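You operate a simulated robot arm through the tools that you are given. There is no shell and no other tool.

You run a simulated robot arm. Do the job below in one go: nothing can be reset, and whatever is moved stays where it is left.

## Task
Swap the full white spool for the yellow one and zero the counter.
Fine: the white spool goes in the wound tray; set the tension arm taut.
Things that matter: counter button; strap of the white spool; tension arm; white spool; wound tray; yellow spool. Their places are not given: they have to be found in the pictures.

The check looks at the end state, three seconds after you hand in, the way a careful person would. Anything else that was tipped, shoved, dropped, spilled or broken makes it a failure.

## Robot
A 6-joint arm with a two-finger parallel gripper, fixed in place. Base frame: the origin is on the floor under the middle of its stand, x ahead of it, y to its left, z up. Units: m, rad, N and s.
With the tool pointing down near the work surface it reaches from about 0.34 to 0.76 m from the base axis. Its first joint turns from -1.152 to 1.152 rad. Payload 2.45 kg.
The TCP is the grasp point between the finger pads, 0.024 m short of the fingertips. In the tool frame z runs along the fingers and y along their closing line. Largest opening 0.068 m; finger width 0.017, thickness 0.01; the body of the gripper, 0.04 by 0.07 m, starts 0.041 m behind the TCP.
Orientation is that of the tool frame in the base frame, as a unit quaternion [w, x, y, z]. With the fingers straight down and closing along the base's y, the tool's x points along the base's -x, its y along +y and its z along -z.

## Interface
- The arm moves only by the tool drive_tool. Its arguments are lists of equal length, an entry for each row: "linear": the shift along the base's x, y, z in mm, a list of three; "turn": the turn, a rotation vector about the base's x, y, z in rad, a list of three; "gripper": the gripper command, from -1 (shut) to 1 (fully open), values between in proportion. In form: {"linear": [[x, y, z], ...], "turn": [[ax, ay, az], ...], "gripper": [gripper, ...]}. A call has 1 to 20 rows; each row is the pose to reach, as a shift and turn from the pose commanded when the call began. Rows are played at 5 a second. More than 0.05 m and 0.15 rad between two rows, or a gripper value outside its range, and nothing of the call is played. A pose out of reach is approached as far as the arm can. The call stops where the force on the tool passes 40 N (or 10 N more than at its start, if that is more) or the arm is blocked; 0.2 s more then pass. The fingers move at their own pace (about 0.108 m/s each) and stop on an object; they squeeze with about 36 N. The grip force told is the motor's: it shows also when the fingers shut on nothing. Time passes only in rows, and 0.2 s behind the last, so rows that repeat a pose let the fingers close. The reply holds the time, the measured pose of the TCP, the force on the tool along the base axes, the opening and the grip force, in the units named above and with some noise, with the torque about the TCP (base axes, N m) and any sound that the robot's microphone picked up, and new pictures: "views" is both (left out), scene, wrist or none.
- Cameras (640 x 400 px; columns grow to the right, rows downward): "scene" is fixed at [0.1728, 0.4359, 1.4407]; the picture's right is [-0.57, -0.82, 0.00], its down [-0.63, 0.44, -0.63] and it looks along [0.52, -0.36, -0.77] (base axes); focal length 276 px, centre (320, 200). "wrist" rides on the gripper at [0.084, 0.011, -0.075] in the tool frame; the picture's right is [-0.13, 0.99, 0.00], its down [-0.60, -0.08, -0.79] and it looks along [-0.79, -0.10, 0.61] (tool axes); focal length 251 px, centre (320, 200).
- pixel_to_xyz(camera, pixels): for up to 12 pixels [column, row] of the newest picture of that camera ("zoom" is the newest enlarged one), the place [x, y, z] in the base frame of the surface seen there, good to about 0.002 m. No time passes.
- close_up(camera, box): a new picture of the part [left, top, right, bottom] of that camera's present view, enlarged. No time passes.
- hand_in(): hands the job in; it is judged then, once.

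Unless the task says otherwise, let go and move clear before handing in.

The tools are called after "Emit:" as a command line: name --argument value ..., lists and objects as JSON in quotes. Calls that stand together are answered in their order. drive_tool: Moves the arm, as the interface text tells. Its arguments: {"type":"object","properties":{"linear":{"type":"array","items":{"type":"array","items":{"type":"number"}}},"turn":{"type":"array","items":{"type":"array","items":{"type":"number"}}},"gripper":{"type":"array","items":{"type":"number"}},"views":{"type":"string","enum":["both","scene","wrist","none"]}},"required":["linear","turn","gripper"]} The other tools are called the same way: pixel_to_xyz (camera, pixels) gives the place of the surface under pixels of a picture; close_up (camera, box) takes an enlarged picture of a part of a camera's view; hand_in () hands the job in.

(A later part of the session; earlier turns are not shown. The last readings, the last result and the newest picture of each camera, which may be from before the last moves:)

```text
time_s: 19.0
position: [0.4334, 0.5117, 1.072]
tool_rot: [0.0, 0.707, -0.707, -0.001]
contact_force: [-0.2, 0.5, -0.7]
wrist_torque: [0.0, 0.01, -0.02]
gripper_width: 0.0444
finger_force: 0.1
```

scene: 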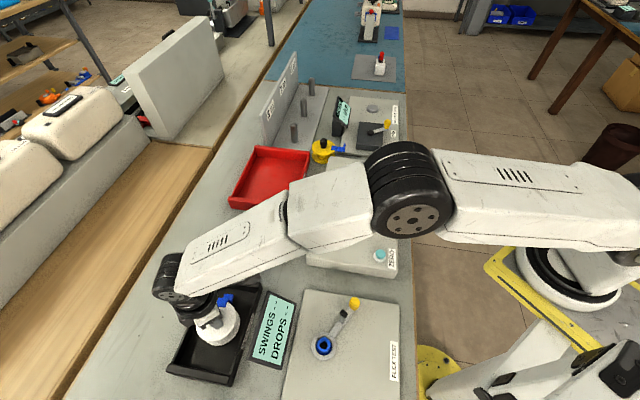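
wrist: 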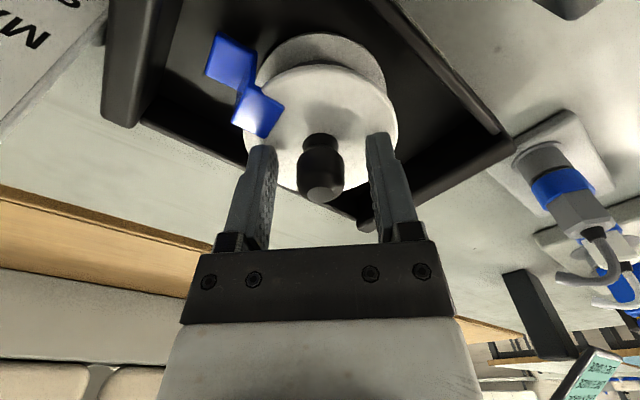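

Clear of the tray at z 1.07. I will turn back to yaw 0 and move in front of the yellow spool to measure it.

Emit:
drive_tool --linear '[[10, -38, 0], [20, -76, 0], [30, -114, 0], [40, -152, 0], [50, -190, 0], [60, -228, 0], [70, -266, 0], [80, -304, 0], [90, -342, 0], [100, -380, 0], [110, -418, 0], [120, -456, 0], [127, -492, 0], [127, -492, 0]]' --turn '[[0, 0, -0.121], [0, 0, -0.242], [0, 0, -0.363], [0, 0, -0.484], [0, 0, -0.605], [0, 0, -0.726], [0, 0, -0.847], [0, 0, -0.968], [0, 0, -1.089], [0, 0, -1.21], [0, 0, -1.331], [0, 0, -1.452], [0, 0, -1.571], [0, 0, -1.571]]' --gripper '[0.3, 0.3, 0.3, 0.3, 0.3, 0.3, 0.3, 0.3, 0.3, 0.3, 0.3, 0.3, 0.3, 0.3]'

Emit:
close_up --camera "wrist" --box '[260, 80, 400, 200]'

Emit:
close_up --camera "scene" --box '[150, 250, 310, 390]'

Emit:
close_up --camera "scene" --box '[300, 130, 360, 170]'

```text
time_s: 22.0
position: [0.5592, 0.0194, 1.0689]
tool_rot: [-0.001, 0.001, 1.0, 0.0]
contact_force: [0.6, 0.0, 0.5]
wrist_torque: [0.0, -0.02, -0.03]
gripper_width: 0.0442
finger_force: 0.0
```

scene: 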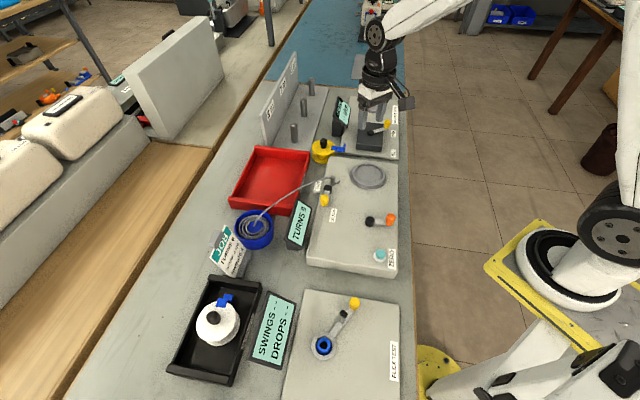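
wrist: 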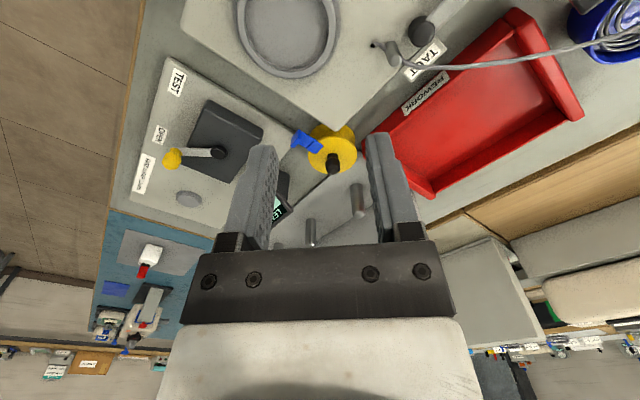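

```text
3.33 times, centred on (330, 140) of wrist
```

zoom: 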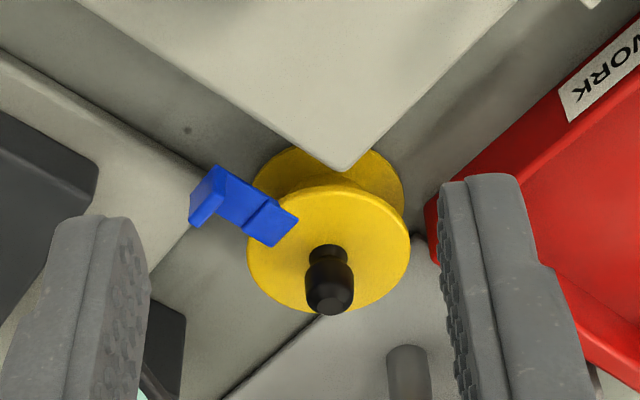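

```text
2.86 times, centred on (230, 320) of scene
```

zoom: 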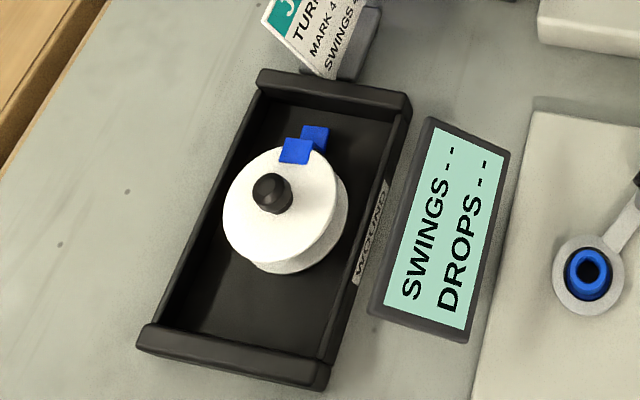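

```text
10.00 times, centred on (330, 150) of scene
```

zoom: 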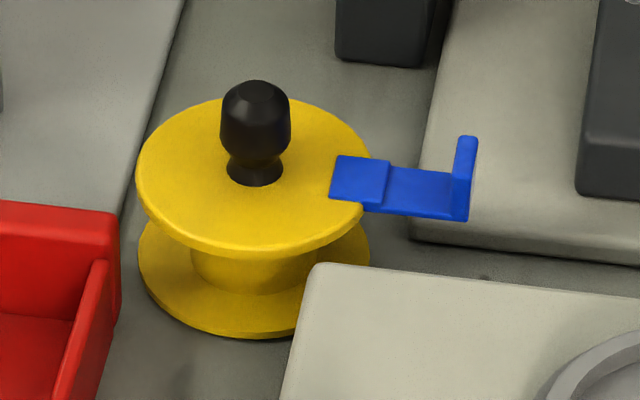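

The white spool sits flat in the WOUND tray with strap shut. Now measuring the yellow spool's flange and knob.

Emit:
pixel_to_xyz --camera "zoom" --pixels '[[145, 170], [355, 220], [215, 105], [230, 240], [310, 120], [160, 225], [256, 92], [256, 130], [465, 145], [450, 205], [360, 180], [245, 320]]'

Emit:
pixel_to_xyz --camera "wrist" --pixels '[[334, 170], [309, 155], [354, 153], [332, 139], [331, 162], [338, 171], [330, 171], [316, 165], [347, 165]]'

```text
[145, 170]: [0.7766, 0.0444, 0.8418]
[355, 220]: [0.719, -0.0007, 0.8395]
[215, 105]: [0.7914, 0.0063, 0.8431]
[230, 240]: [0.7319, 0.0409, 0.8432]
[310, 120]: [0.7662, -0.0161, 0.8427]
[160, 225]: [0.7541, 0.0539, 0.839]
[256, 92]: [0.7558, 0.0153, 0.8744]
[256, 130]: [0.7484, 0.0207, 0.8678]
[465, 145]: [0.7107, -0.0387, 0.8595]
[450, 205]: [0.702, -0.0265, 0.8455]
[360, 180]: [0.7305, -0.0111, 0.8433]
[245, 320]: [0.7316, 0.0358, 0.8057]
```

```text
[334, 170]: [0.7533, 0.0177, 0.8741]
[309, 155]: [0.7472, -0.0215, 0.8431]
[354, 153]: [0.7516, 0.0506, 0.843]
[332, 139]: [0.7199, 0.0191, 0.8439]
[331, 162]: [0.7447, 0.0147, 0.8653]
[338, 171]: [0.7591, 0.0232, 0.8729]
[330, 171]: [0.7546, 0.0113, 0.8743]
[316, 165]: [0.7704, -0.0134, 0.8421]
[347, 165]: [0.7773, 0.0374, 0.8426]
```

Yellow spool axis is about (0.755,0.0155), flange 0.8425, knob top 0.8745. Before going there I check heights of nearby posts and the LEAD TEST display.

Emit:
pixel_to_xyz --camera "scene" --pixels '[[294, 126], [303, 105], [310, 82], [345, 101], [337, 110], [347, 120], [341, 133], [294, 140], [290, 60], [270, 110]]'

Emit:
close_up --camera "scene" --box '[255, 50, 395, 160]'

```text
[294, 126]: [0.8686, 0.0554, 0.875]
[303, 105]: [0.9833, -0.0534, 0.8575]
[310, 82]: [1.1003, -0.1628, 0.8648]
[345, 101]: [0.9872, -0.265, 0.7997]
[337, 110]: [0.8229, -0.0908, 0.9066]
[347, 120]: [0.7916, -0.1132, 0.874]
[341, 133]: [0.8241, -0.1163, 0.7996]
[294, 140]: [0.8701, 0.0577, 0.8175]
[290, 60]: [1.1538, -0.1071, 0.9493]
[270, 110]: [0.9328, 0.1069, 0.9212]
```

```text
3.64 times, centred on (325, 105) of scene
```

zoom: 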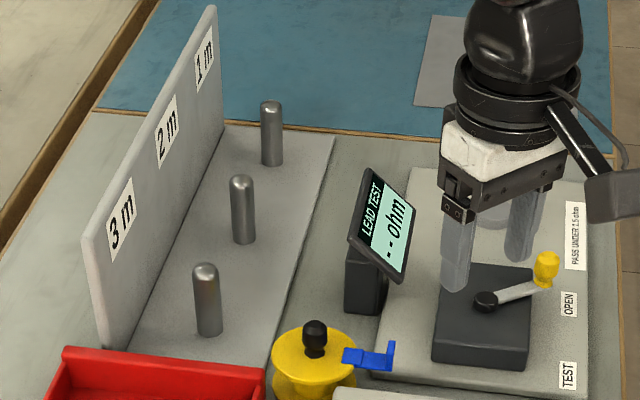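

Nothing near stands in the hand's way. I will move above the yellow knob at z≈0.95.

Emit:
drive_tool --linear '[[40, -1, -15], [80, -2, -35], [120, -3, -55], [160, -4, -80], [185, -4.5, -105], [195, -4.5, -120], [195, -4.5, -120]]' --turn '[[0, 0, 0], [0, 0, 0], [0, 0, 0], [0, 0, 0], [0, 0, 0], [0, 0, 0], [0, 0, 0]]' --gripper '[0.3, 0.3, 0.3, 0.3, 0.3, 0.3, 0.3]'

Emit:
close_up --camera "wrist" --box '[220, 0, 420, 140]'

```text
time_s: 23.6
position: [0.7546, 0.0152, 0.9501]
tool_rot: [0.0, 0.0, 1.0, 0.0]
contact_force: [0.0, 0.3, 0.4]
wrist_torque: [0.01, 0.02, -0.02]
gripper_width: 0.0441
finger_force: 0.0
```

scene: 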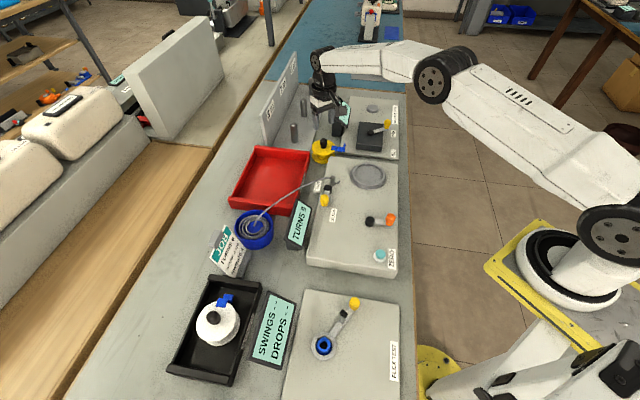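
wrist: 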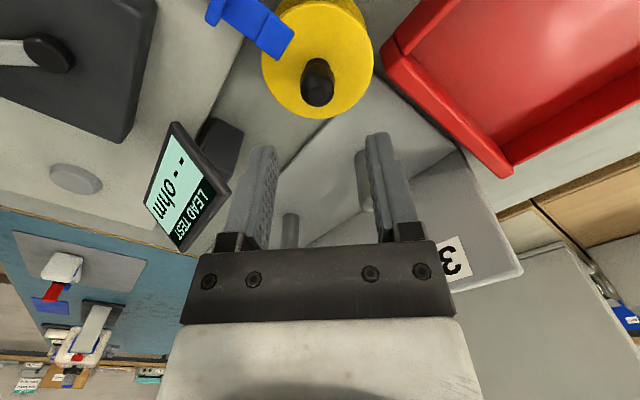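

```text
2.86 times, centred on (320, 70) of wrist
```

zoom: 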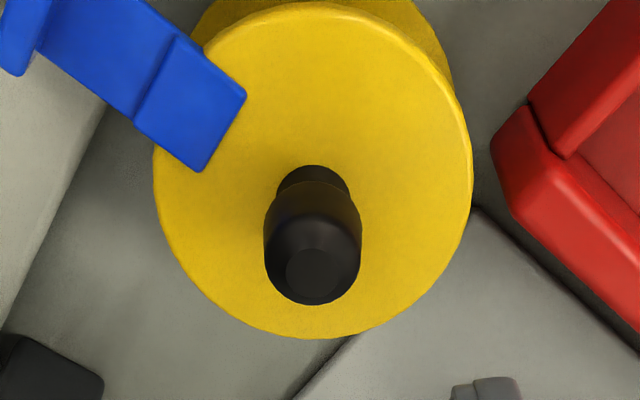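

Emit:
pixel_to_xyz --camera "zoom" --pixels '[[158, 190], [466, 180], [310, 8], [310, 332], [312, 268], [288, 268], [338, 268], [312, 295], [355, 240], [270, 240], [205, 115], [185, 290]]'

```text
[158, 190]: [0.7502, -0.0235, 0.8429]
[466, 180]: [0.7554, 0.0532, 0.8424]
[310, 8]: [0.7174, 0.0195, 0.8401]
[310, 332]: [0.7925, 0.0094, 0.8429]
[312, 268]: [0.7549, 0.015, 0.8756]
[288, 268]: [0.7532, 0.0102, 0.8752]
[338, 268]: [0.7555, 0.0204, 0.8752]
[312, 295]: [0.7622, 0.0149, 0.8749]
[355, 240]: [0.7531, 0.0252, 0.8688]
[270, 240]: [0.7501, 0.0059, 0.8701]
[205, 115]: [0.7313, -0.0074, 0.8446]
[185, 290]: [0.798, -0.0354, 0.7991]
```

Yellow axis confirmed at (0.755,0.015). Going straight down to TCP z≈0.870 with fingers part open.

Emit:
drive_tool --linear '[[0, -1.2, -25], [0, -1.2, -50], [0, -1.2, -68], [0, -1.2, -76], [0, -1.2, -80.5]]' --turn '[[0, 0, 0], [0, 0, 0], [0, 0, 0], [0, 0, 0], [0, 0, 0]]' --gripper '[0.3, 0.3, 0.3, 0.3, 0.3]'

Emit:
close_up --camera "scene" --box '[280, 90, 370, 180]'

```text
time_s: 24.8
position: [0.7549, 0.0159, 0.8689]
tool_rot: [0.0, 0.0, 1.0, 0.0]
contact_force: [1.1, -0.7, -0.2]
wrist_torque: [-0.03, -0.02, -0.02]
gripper_width: 0.0443
finger_force: 0.1
```

scene: 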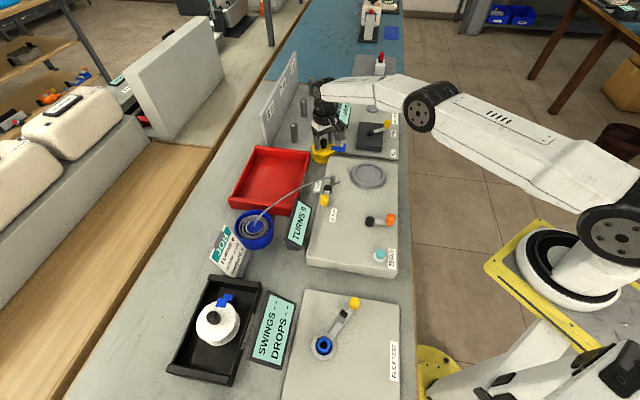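
wrist: 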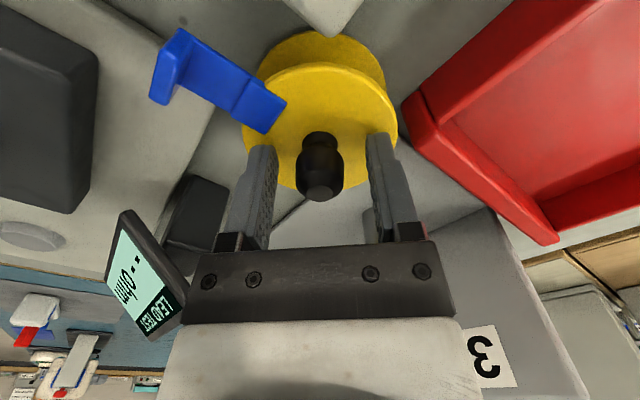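

```text
4.44 times, centred on (325, 135) of scene
```

zoom: 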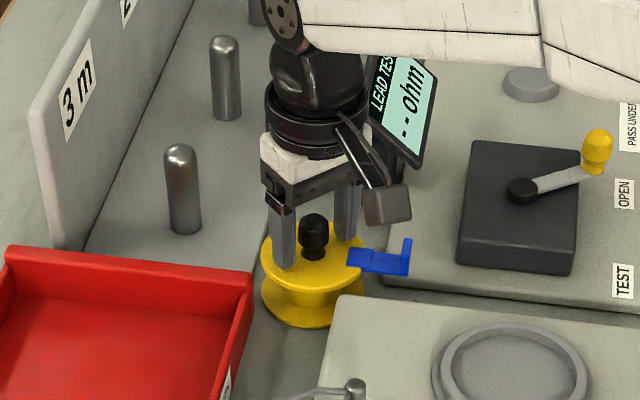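

Fingers straddle the yellow knob freely. Shutting the gripper on it.

Emit:
drive_tool --linear '[[0, 0, 0], [0, 0, 0], [0, 0, 0]]' --turn '[[0, 0, 0], [0, 0, 0], [0, 0, 0]]' --gripper '[-1, -1, -1]' --views "wrist"

```text
time_s: 25.6
position: [0.7551, 0.0148, 0.8703]
tool_rot: [0.0, 0.0, 1.0, -0.001]
contact_force: [1.3, 0.0, 0.0]
wrist_torque: [0.04, -0.04, -0.02]
gripper_width: 0.0228
finger_force: 35.8
```

wrist: 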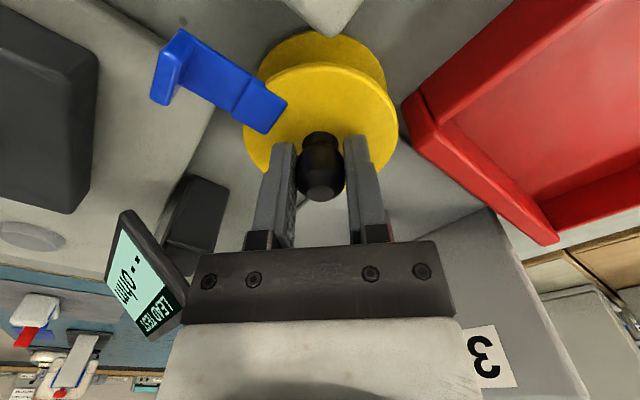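

Held with no side force (0 N in y, opening 22.8 mm). I will lift straight up and carry it over the cup.

Emit:
drive_tool --linear '[[0, 0, 5], [0, 0, 15], [0, 0, 35], [0, 0, 60], [0, 0, 85], [-20, -3, 105], [-55, -8, 120], [-95, -14, 130], [-135, -20, 130], [-170, -25, 130], [-191, -28, 130], [-191, -28, 130]]' --turn '[[0, 0, 0], [0, 0, 0], [0, 0, 0], [0, 0, 0], [0, 0, 0], [0, 0, 0], [0, 0, 0], [0, 0, 0], [0, 0, 0], [0, 0, 0], [0, 0, 0], [0, 0, 0]]' --gripper '[-1, -1, -1, -1, -1, -1, -1, -1, -1, -1, -1, -1]'

Emit:
close_up --camera "scene" --box '[310, 100, 420, 210]'

```text
time_s: 28.2
position: [0.5639, -0.0129, 0.9989]
tool_rot: [0.0, 0.0, 1.0, 0.0]
contact_force: [0.5, -0.1, -1.1]
wrist_torque: [-0.02, -0.01, 0.01]
gripper_width: 0.0228
finger_force: 35.7
```

scene: 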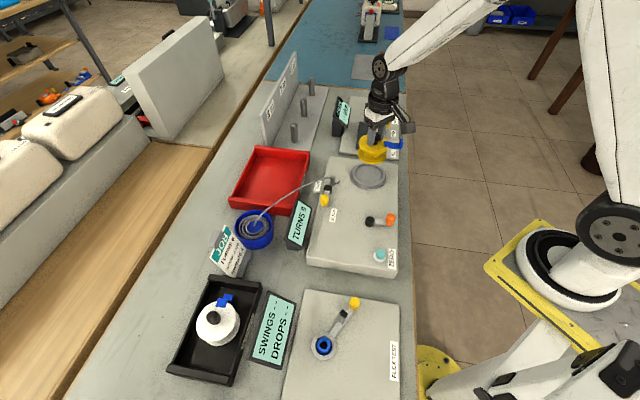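
wrist: 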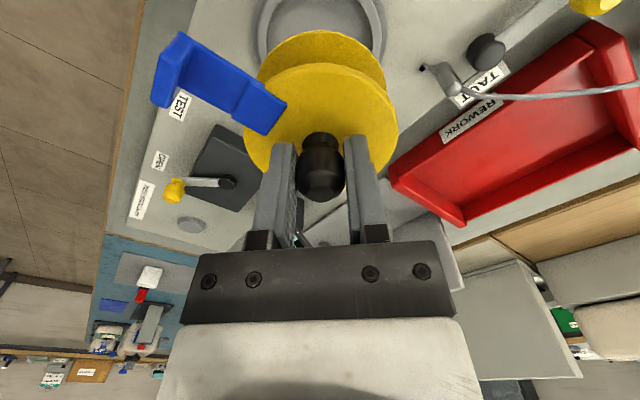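

```text
3.64 times, centred on (365, 155) of scene
```

zoom: 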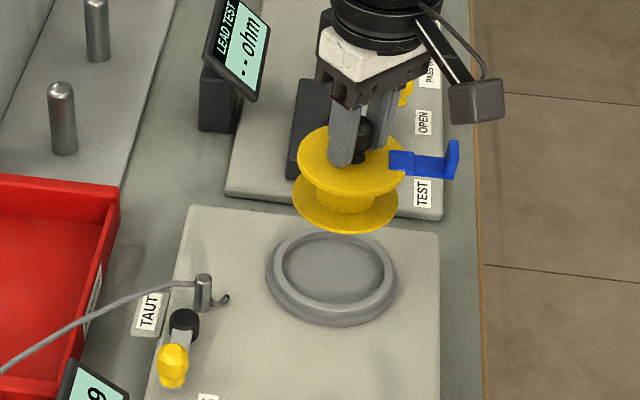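

The yellow spool is above the cup. I will lower it to just above the rim, then inch down.

Emit:
drive_tool --linear '[[0, 0, -25], [0, 0, -45], [0, 0, -60], [0, 0, -66], [0, 0, -66]]' --turn '[[0, 0, 0], [0, 0, 0], [0, 0, 0], [0, 0, 0], [0, 0, 0]]' --gripper '[-1, -1, -1, -1, -1]'

Emit:
close_up --camera "scene" --box '[330, 120, 420, 200]'

Emit:
close_up --camera "wrist" --box '[200, 0, 440, 160]'

```text
time_s: 29.4
position: [0.5644, -0.0137, 0.9331]
tool_rot: [0.0, 0.0, 1.0, 0.0]
contact_force: [-0.6, -0.1, -0.9]
wrist_torque: [0.0, 0.02, 0.01]
gripper_width: 0.0224
finger_force: 35.7
```

scene: 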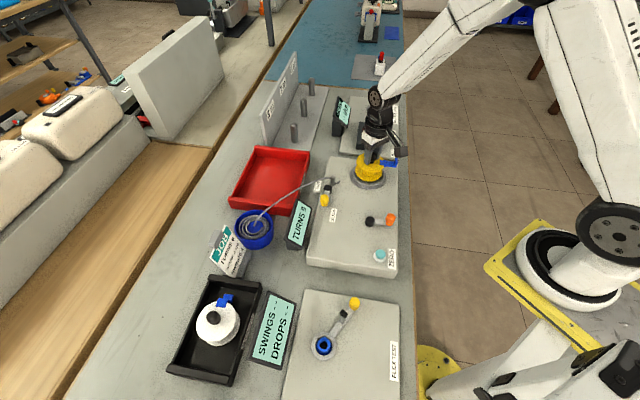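
wrist: 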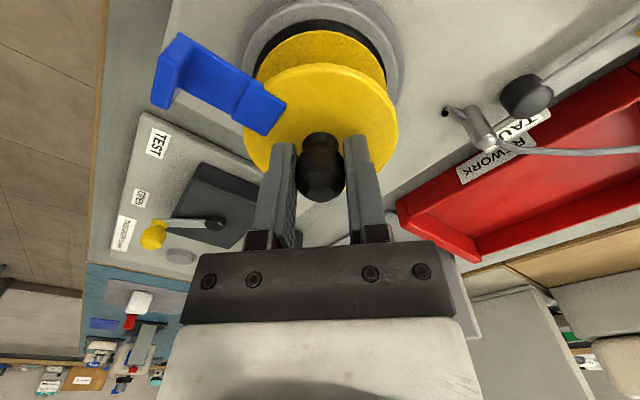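

```text
5.00 times, centred on (375, 160) of scene
```

zoom: 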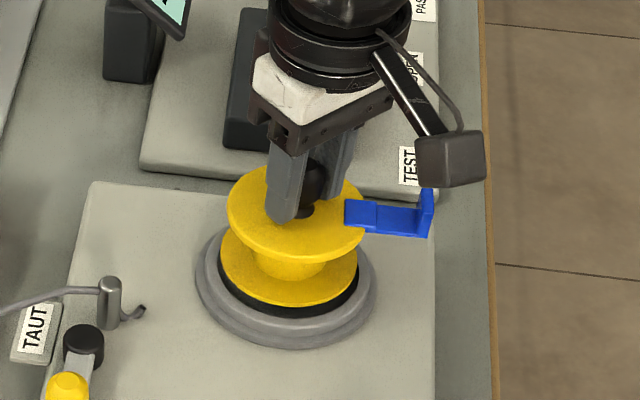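

```text
2.50 times, centred on (320, 80) of wrist
```

zoom: 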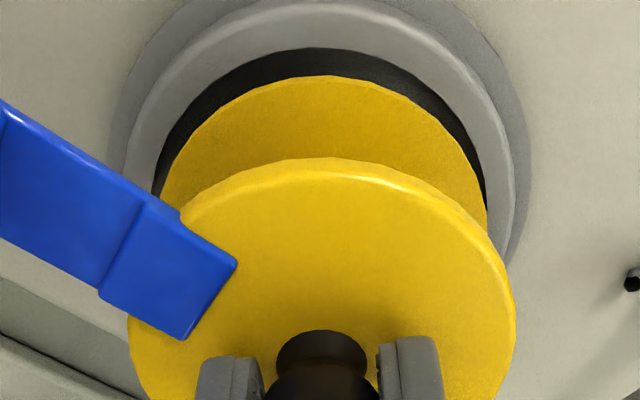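

It looks centred in the cup. Lowering in small steps to contact (expected near TCP 0.920).

Emit:
drive_tool --linear '[[0, 0, -4], [0, 0, -8], [0, 0, -11], [0, 0, -12], [0, 0, -13], [0, 0, -14]]' --turn '[[0, 0, 0], [0, 0, 0], [0, 0, 0], [0, 0, 0], [0, 0, 0], [0, 0, 0]]' --gripper '[-1, -1, -1, -1, -1, -1]' --views "wrist"

```text
time_s: 30.8
position: [0.5641, -0.0141, 0.9214]
tool_rot: [0.001, 0.0, 1.0, 0.001]
contact_force: [-12.2, -5.2, 27.2]
wrist_torque: [-0.4, 0.21, -0.13]
gripper_width: 0.0223
finger_force: 36.2
```

wrist: 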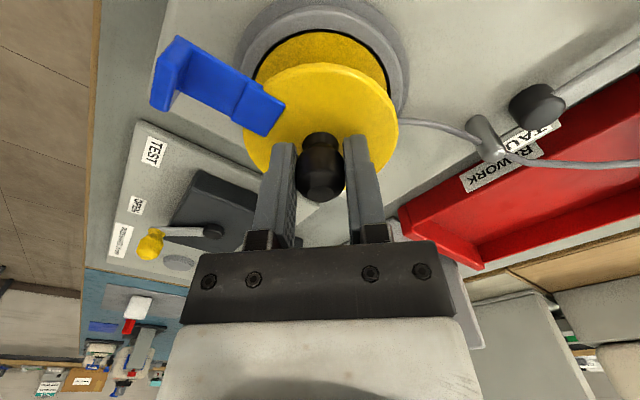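

The wire now runs to the yellow spool and the force rose to 27 N, so it is seated. I will ease up about 1 mm and open the fingers.

Emit:
drive_tool --linear '[[0, 0, 1.2], [0, 0, 1.2], [0, 0, 1.2], [0, 0, 1.2], [0, 0, 1.2]]' --turn '[[0, 0, 0], [0, 0, 0], [0, 0, 0], [0, 0, 0], [0, 0, 0]]' --gripper '[-1, -1, 0.3, 0.3, 0.3]'

Emit:
close_up --camera "scene" --box '[320, 130, 410, 210]'

```text
time_s: 32.0
position: [0.5637, -0.0128, 0.9203]
tool_rot: [0.0, 0.0, 1.0, 0.001]
contact_force: [-0.9, -0.2, -0.1]
wrist_torque: [0.0, 0.0, 0.04]
gripper_width: 0.0446
finger_force: 0.0
```

scene: 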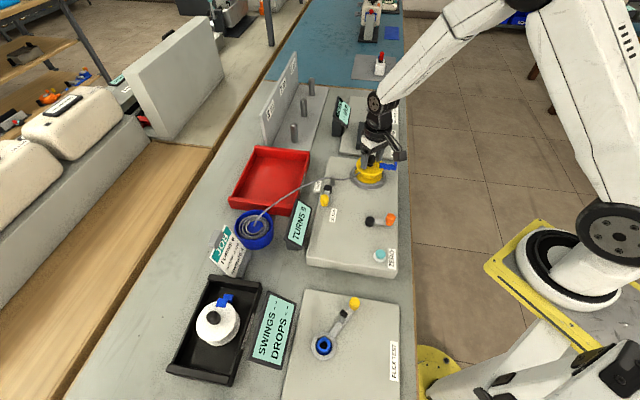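
wrist: 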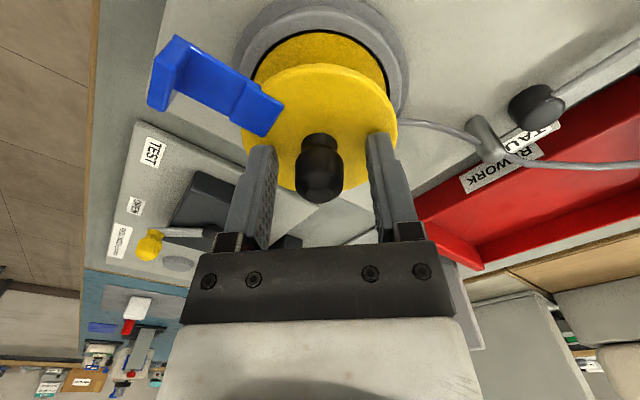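

```text
5.00 times, centred on (365, 170) of scene
```

zoom: 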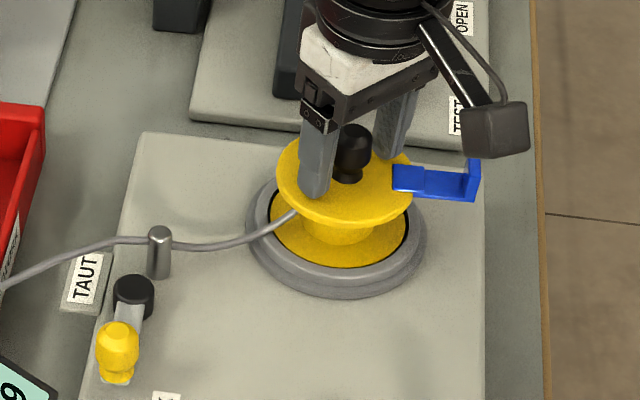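

The yellow spool is seated and freed, wire attached. I rise straight up and then look at the tension arm.

Emit:
drive_tool --linear '[[0, 0, 15], [0, 0, 45], [0, 0, 85], [-35, 20, 110], [-70, 50, 110], [-100, 85, 110], [-110, 110, 100]]' --turn '[[0, 0, 0], [0, 0, 0], [0, 0, 0], [0, 0, 0], [0, 0, 0], [0, 0, 0], [0, 0, 0]]' --gripper '[0.3, 0.3, 0.3, 0.3, 0.3, 0.3, 0.3]'

Emit:
close_up --camera "wrist" --box '[220, 40, 440, 200]'

Emit:
close_up --camera "scene" --box '[300, 160, 360, 220]'

```text
time_s: 33.6
position: [0.4525, 0.0973, 1.0216]
tool_rot: [0.0, 0.0, 1.0, 0.001]
contact_force: [-0.1, -0.8, 0.3]
wrist_torque: [0.02, -0.01, 0.05]
gripper_width: 0.0441
finger_force: 0.0
```

scene: 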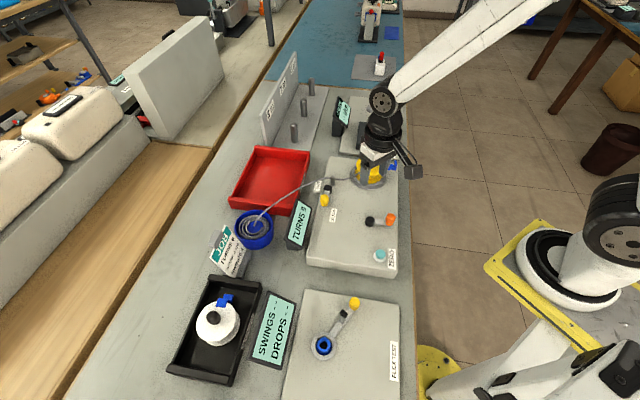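
wrist: 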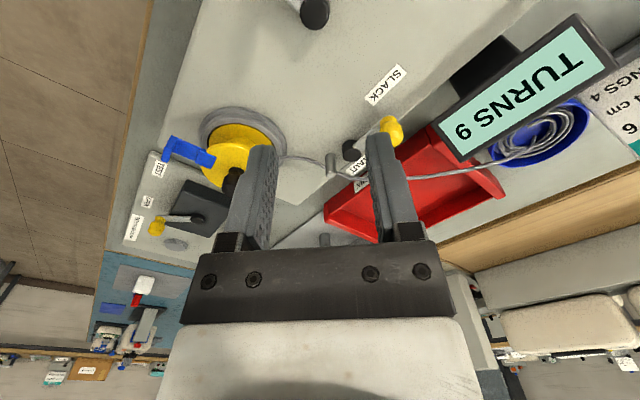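

```text
2.50 times, centred on (330, 120) of wrist
```

zoom: 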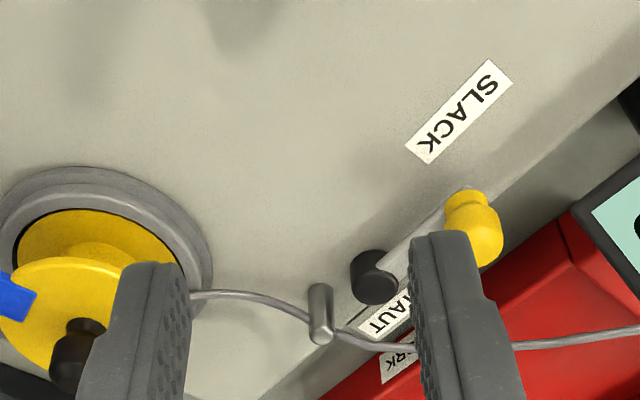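

```text
6.67 times, centred on (330, 190) of scene
```

zoom: 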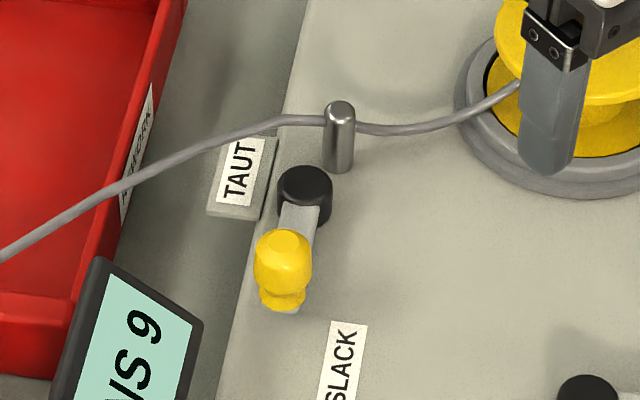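

Now measuring the lever in this enlarged scene view: pivot cap (304,188), knob (283,265), labels TAUT (240,170) and SLACK (345,360).

Emit:
pixel_to_xyz --camera "zoom" --pixels '[[304, 182], [290, 190], [318, 190], [300, 215], [298, 230], [283, 245], [262, 260], [305, 260], [283, 300], [240, 170], [345, 360], [230, 205]]'

Emit:
pixel_to_xyz --camera "wrist" --pixels '[[350, 147], [346, 152], [355, 145], [362, 142], [389, 118], [391, 125], [397, 135], [383, 130], [402, 130], [328, 155], [388, 84]]'

```text
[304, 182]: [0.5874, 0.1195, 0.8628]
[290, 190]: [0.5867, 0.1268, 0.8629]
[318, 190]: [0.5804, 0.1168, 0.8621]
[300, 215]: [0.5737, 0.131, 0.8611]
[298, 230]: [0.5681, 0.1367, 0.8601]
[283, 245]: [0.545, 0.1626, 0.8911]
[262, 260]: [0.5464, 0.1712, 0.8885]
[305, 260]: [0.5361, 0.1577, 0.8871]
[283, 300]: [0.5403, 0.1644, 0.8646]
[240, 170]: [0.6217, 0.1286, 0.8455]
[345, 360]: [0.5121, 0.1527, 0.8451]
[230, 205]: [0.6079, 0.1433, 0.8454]
```

```text
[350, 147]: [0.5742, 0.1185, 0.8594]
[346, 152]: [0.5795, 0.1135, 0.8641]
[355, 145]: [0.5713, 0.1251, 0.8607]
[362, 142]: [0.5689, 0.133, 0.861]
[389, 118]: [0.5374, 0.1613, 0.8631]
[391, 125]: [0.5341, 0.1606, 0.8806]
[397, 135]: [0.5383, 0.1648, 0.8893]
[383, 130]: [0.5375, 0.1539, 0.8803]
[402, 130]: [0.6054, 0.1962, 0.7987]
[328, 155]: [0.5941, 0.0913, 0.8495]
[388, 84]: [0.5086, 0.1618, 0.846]
```

Lever pivot ≈(0.583,0.120), knob ≈(0.5405,0.164,0.865–0.892), pointing along 134°; TAUT label lies at about 20° from the pivot. I check the counter display and wire clearances next.

Emit:
pixel_to_xyz --camera "scene" --pixels '[[304, 201], [312, 207], [303, 240], [292, 240], [300, 218], [310, 215], [298, 183], [310, 180], [322, 178], [331, 178], [331, 175], [285, 192]]'

Emit:
close_up --camera "wrist" --box '[320, 60, 480, 180]'

```text
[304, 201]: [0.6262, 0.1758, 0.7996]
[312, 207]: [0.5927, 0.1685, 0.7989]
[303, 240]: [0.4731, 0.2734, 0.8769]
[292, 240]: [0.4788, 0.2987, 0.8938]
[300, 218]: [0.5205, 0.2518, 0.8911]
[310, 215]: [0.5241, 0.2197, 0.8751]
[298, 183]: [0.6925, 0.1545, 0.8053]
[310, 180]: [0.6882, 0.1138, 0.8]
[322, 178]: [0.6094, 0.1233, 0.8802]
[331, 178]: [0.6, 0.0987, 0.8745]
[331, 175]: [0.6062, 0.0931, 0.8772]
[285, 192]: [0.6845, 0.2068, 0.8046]
```

```text
3.33 times, centred on (400, 120) of wrist
```

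zoom: 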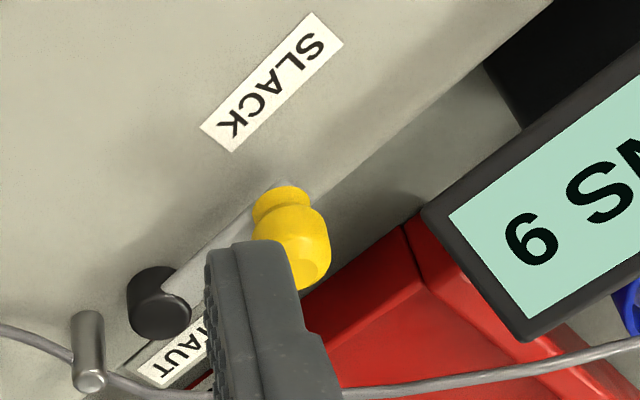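

The display corner (≈(0.53,0.22)) leaves 5 cm from the knob. I will turn the hand so the fingers straddle the knob across its swing direction, and stop above it.

Emit:
drive_tool --linear '[[5, 4, 0], [11, 9, 0], [17, 14, 0], [23, 19, 0], [30, 24, -2], [36, 29, -5], [42, 34, -8], [48, 39, -11], [54, 44, -15], [60, 49, -19], [66, 54, -23], [72, 58, -27], [78, 62, -31], [84, 66, -35], [86.3, 67.5, -38], [86.3, 67.5, -38]]' --turn '[[0, 0, 0.14], [0, 0, 0.28], [0, 0, 0.42], [0, 0, 0.56], [0, 0, 0.7], [0, 0, 0.84], [0, 0, 0.98], [0, 0, 1.12], [0, 0, 1.26], [0, 0, 1.4], [0, 0, 1.54], [0, 0, 1.68], [0, 0, 1.82], [0, 0, 1.94], [0, 0, 2.0], [0, 0, 2.0]]' --gripper '[0.45, 0.45, 0.45, 0.45, 0.45, 0.45, 0.45, 0.45, 0.45, 0.45, 0.45, 0.45, 0.45, 0.45, 0.45, 0.45]'

Emit:
close_up --camera "wrist" --box '[220, 0, 420, 140]'

```text
time_s: 37.0
position: [0.5407, 0.1628, 0.9827]
tool_rot: [0.0, 0.842, -0.54, 0.0]
contact_force: [-0.2, -0.9, -0.4]
wrist_torque: [0.02, 0.01, -0.01]
gripper_width: 0.0496
finger_force: 0.0
```

scene: 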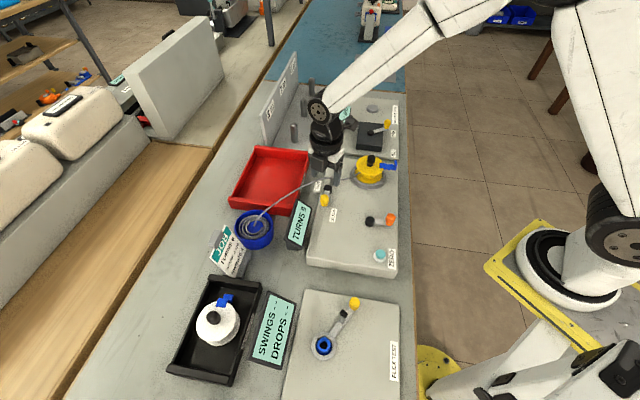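
wrist: 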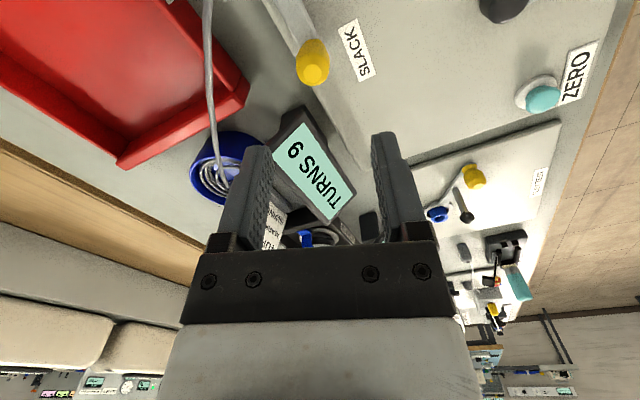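

```text
2.86 times, centred on (320, 70) of wrist
```

zoom: 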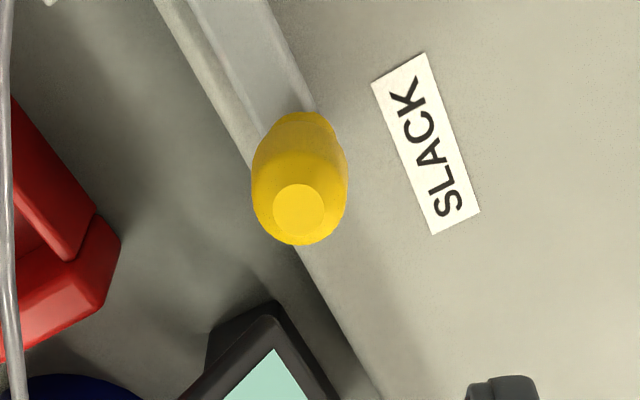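

Emit:
pixel_to_xyz --camera "zoom" --pixels '[[298, 210], [275, 210], [322, 210], [298, 235], [298, 187], [255, 180], [345, 180], [285, 115], [265, 60], [10, 200], [240, 330], [280, 310]]'

```text
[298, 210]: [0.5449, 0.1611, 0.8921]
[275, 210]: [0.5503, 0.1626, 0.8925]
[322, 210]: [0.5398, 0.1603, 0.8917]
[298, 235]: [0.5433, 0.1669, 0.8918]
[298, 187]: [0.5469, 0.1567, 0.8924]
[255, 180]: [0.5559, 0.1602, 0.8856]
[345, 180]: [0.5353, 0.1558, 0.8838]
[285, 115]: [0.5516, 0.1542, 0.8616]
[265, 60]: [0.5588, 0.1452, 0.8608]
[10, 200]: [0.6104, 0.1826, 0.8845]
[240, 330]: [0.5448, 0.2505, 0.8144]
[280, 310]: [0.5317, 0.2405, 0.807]
```

Knob centre refined to (0.545,0.1615), 21 mm wide, top 0.892; arm bar top 0.861. I will lower with fingers 50 mm open to TCP z≈0.891, staying above the bar.

Emit:
drive_tool --linear '[[4.5, -2, -25], [4.5, -2, -50], [4.5, -2, -72], [4.5, -2, -84], [4.5, -2, -90]]' --turn '[[0, 0, 0], [0, 0, 0], [0, 0, 0], [0, 0, 0], [0, 0, 0]]' --gripper '[0.45, 0.45, 0.45, 0.45, 0.45]'

Emit:
close_up --camera "wrist" --box '[200, 50, 440, 220]'

Emit:
close_up --camera "scene" --box '[290, 150, 370, 220]'

```text
time_s: 38.2
position: [0.5451, 0.162, 0.8917]
tool_rot: [0.0, 0.841, -0.54, 0.0]
contact_force: [0.0, 0.3, -0.5]
wrist_torque: [0.03, -0.01, 0.03]
gripper_width: 0.0491
finger_force: 0.1
```

scene: 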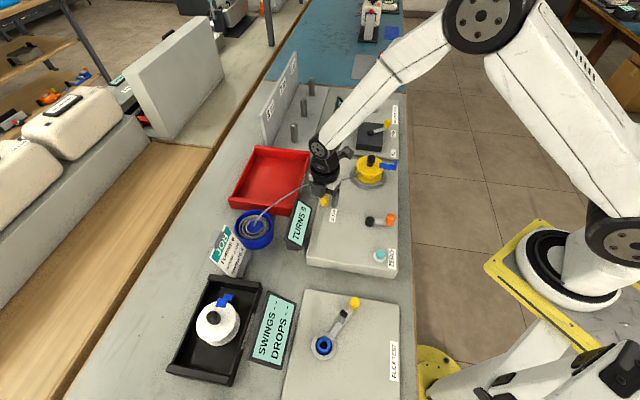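
wrist: 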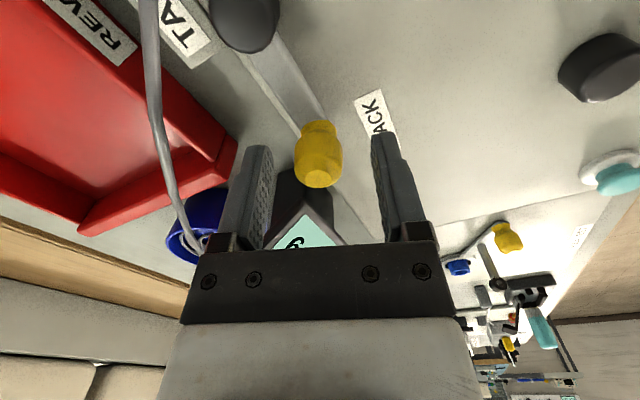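

```text
2.35 times, centred on (320, 135) of wrist
```

zoom: 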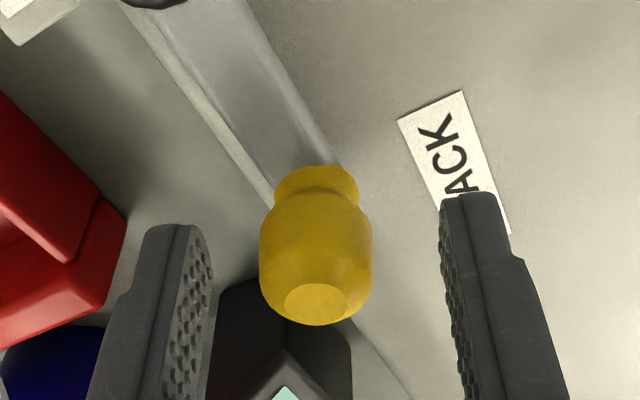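

```text
5.71 times, centred on (330, 185) of scene
```

zoom: 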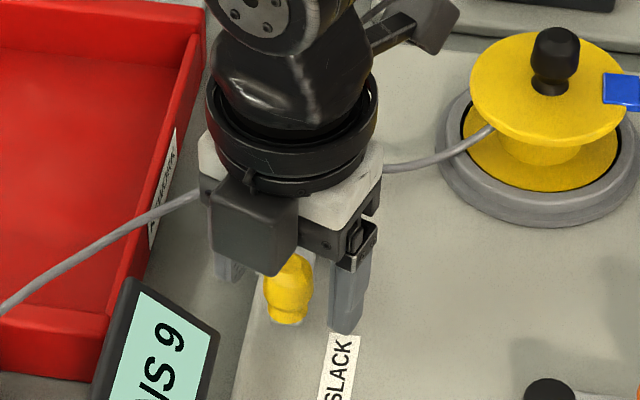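

The knob lies centred between the open fingers. I will narrow the gap to 28 mm and swing the first 30° about the pivot toward TAUT, watching the lever follow.

Emit:
drive_tool --linear '[[0, 0, 0], [0, 0, 0], [5.65, 4.74, 0], [11.84, 8.7, 0], [18.5, 11.83, 0], [25.5, 14.05, 0]]' --turn '[[0, 0, 0], [0, 0, 0], [0, 0, -0.0725], [0, 0, -0.145], [0, 0, -0.2175], [0, 0, -0.29]]' --gripper '[-0.176, -0.176, -0.176, -0.176, -0.176, -0.176]'

Emit:
close_up --camera "scene" --box '[290, 150, 370, 220]'

```text
time_s: 39.6
position: [0.5703, 0.177, 0.8936]
tool_rot: [0.001, 0.754, -0.657, 0.001]
contact_force: [-1.4, 0.4, 0.0]
wrist_torque: [-0.01, 0.04, -0.02]
gripper_width: 0.0289
finger_force: 0.8
```

scene: 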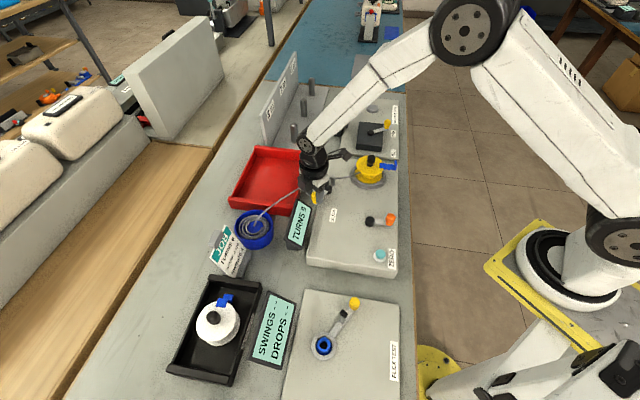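
wrist: 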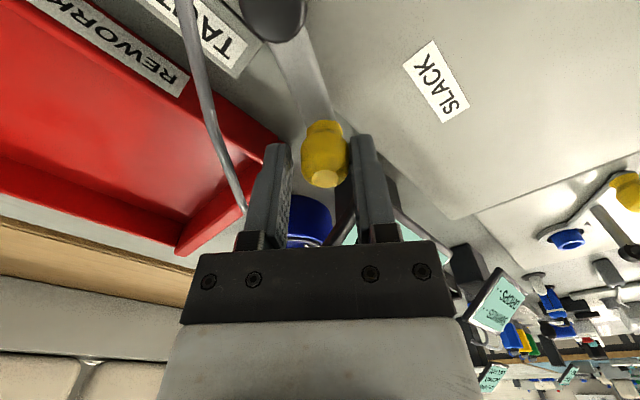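

```text
5.71 times, centred on (330, 185) of scene
```

zoom: 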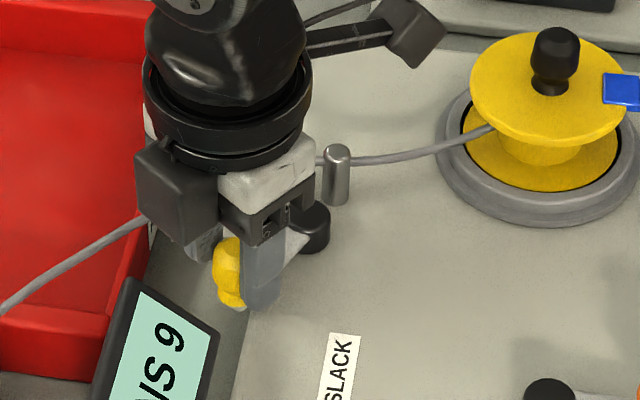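

The lever follows easily (force ~1 N), knob against one finger. Continuing the arc toward 59°.

Emit:
drive_tool --linear '[[7.23, 1.3, 0], [14.58, 1.64, 0], [21.9, 1.02, 0], [29.08, -0.55, 0], [36, -3.05, 0]]' --turn '[[0, 0, -0.0725], [0, 0, -0.145], [0, 0, -0.2175], [0, 0, -0.29], [0, 0, -0.3625]]' --gripper '[-0.176, -0.176, -0.176, -0.176, -0.176]'

Emit:
close_up --camera "scene" --box '[290, 140, 370, 210]'

Emit:
close_up --camera "wrist" --box '[180, 0, 440, 200]'

```text
time_s: 40.8
position: [0.6069, 0.1732, 0.893]
tool_rot: [0.0, -0.623, 0.782, 0.0]
contact_force: [-0.9, 0.3, 0.2]
wrist_torque: [0.02, 0.05, 0.0]
gripper_width: 0.0286
finger_force: 0.9
```

scene: 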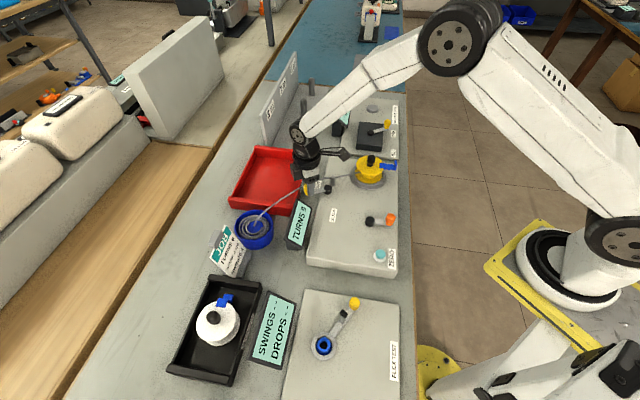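
wrist: 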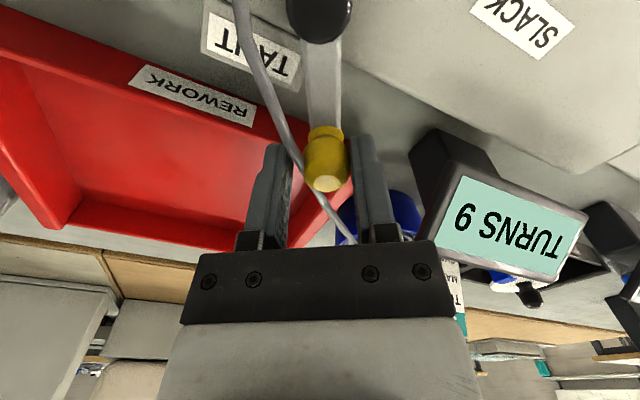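

```text
5.71 times, centred on (330, 175) of scene
```

zoom: 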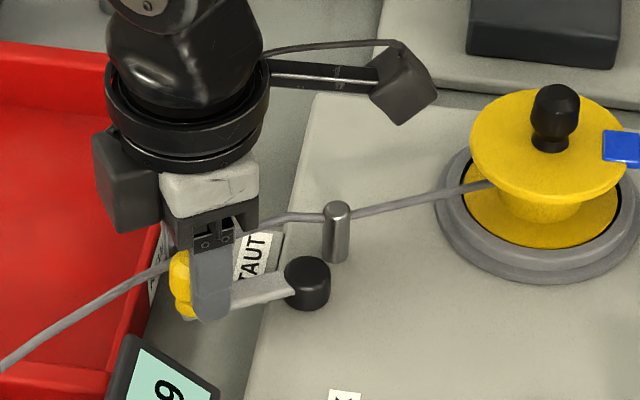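

```text
2.00 times, centred on (310, 100) of wrist
```

zoom: 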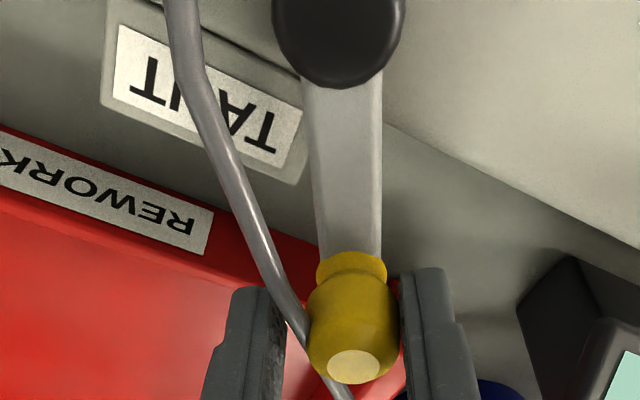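

The lever now nears the TAUT label and the wire has straightened. I'll continue in smaller steps until a stop is felt.

Emit:
drive_tool --linear '[[6.53, -3.38, 0], [12.56, -7.58, 0], [18.0, -12.53, 0]]' --turn '[[0, 0, -0.0725], [0, 0, -0.145], [0, 0, -0.2175]]' --gripper '[-0.176, -0.176, -0.176]'

Emit:
close_up --camera "scene" --box '[290, 140, 370, 210]'

Emit:
close_up --camera "wrist" --box '[180, 0, 440, 200]'

```text
time_s: 41.6
position: [0.6213, 0.163, 0.8919]
tool_rot: [-0.002, -0.536, 0.844, 0.002]
contact_force: [-19.1, 18.6, 2.9]
wrist_torque: [-0.07, 0.28, -0.09]
gripper_width: 0.048
finger_force: 12.7
```

scene: 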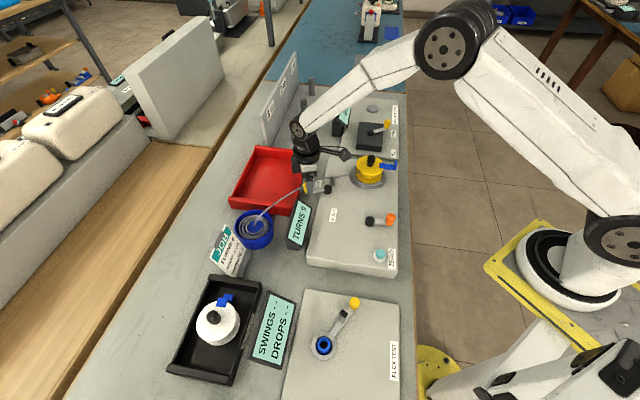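
wrist: 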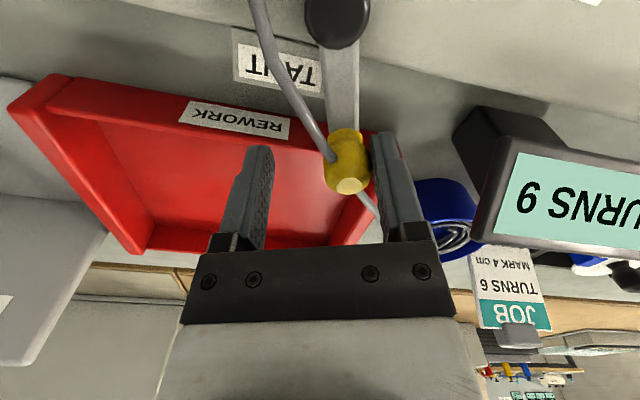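

```text
5.71 times, centred on (330, 175) of scene
```

zoom: 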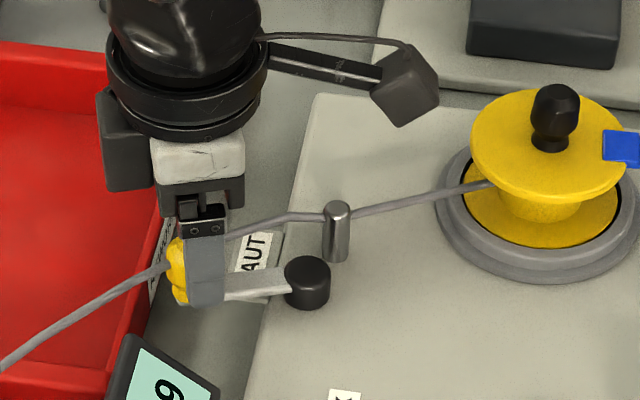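

```text
2.00 times, centred on (310, 100) of wrist
```

zoom: 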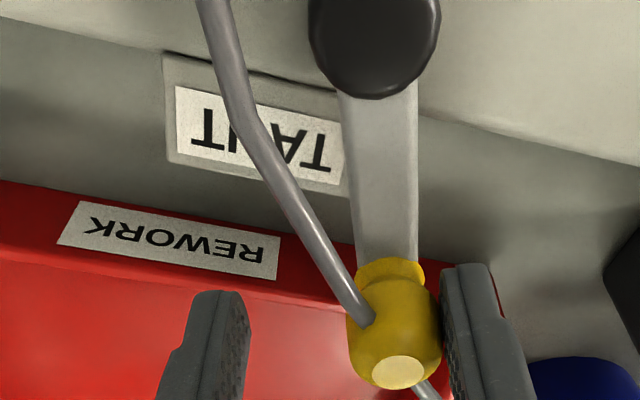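

A stop is felt (force ~27 N, fingers pushed open to 48 mm): the lever is at its TAUT end. I measure the knob, then back the finger off a little.

Emit:
pixel_to_xyz --camera "zoom" --pixels '[[400, 372], [372, 50], [380, 150], [390, 240], [365, 300], [435, 300]]'

Emit:
drive_tool --linear '[[-4, 4, 0], [-8, 8, 0], [-8, 8, 0]]' --turn '[[0, 0, 0], [0, 0, 0], [0, 0, 0]]' --gripper '[0.4, 0.4, 0.4]'

Emit:
close_up --camera "wrist" --box '[180, 0, 440, 200]'

```text
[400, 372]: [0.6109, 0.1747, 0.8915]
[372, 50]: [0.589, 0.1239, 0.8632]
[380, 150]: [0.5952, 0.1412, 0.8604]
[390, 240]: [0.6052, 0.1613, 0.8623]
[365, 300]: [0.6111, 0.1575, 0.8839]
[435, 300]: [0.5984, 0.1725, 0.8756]
```

```text
time_s: 42.4
position: [0.6162, 0.1688, 0.893]
tool_rot: [0.0, -0.535, 0.845, -0.001]
contact_force: [-1.1, 0.5, 1.5]
wrist_torque: [0.03, 0.01, 0.03]
gripper_width: 0.0475
finger_force: 0.0
```

scene: 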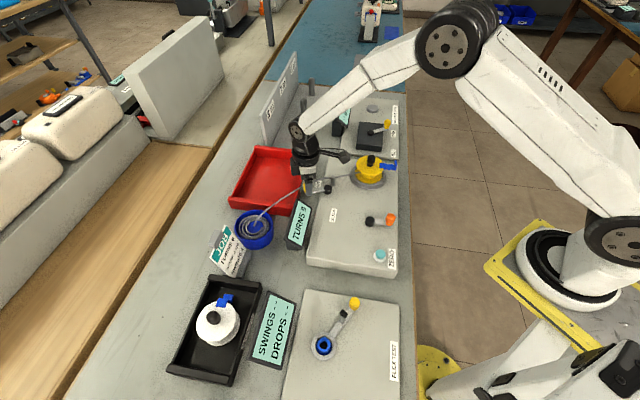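
wrist: 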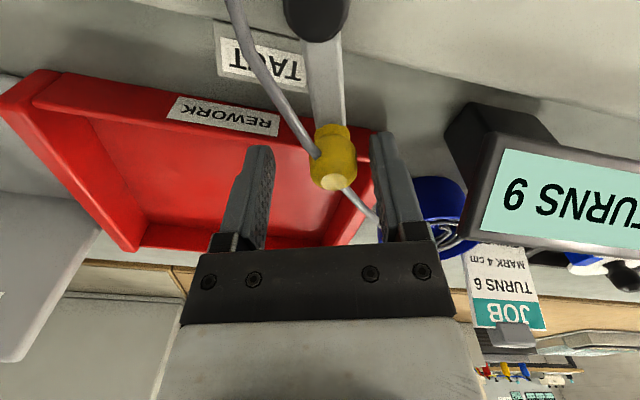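

```text
2.00 times, centred on (310, 100) of wrist
```

zoom: 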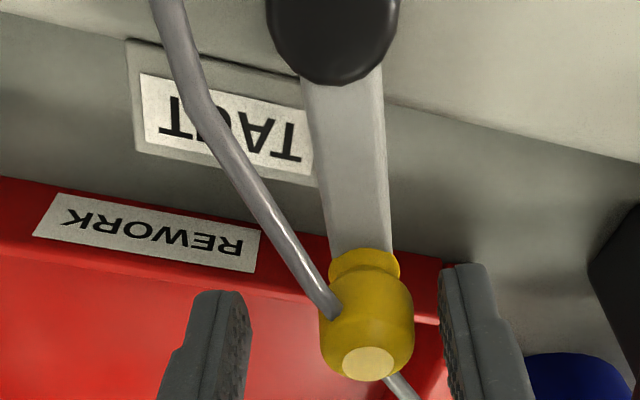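

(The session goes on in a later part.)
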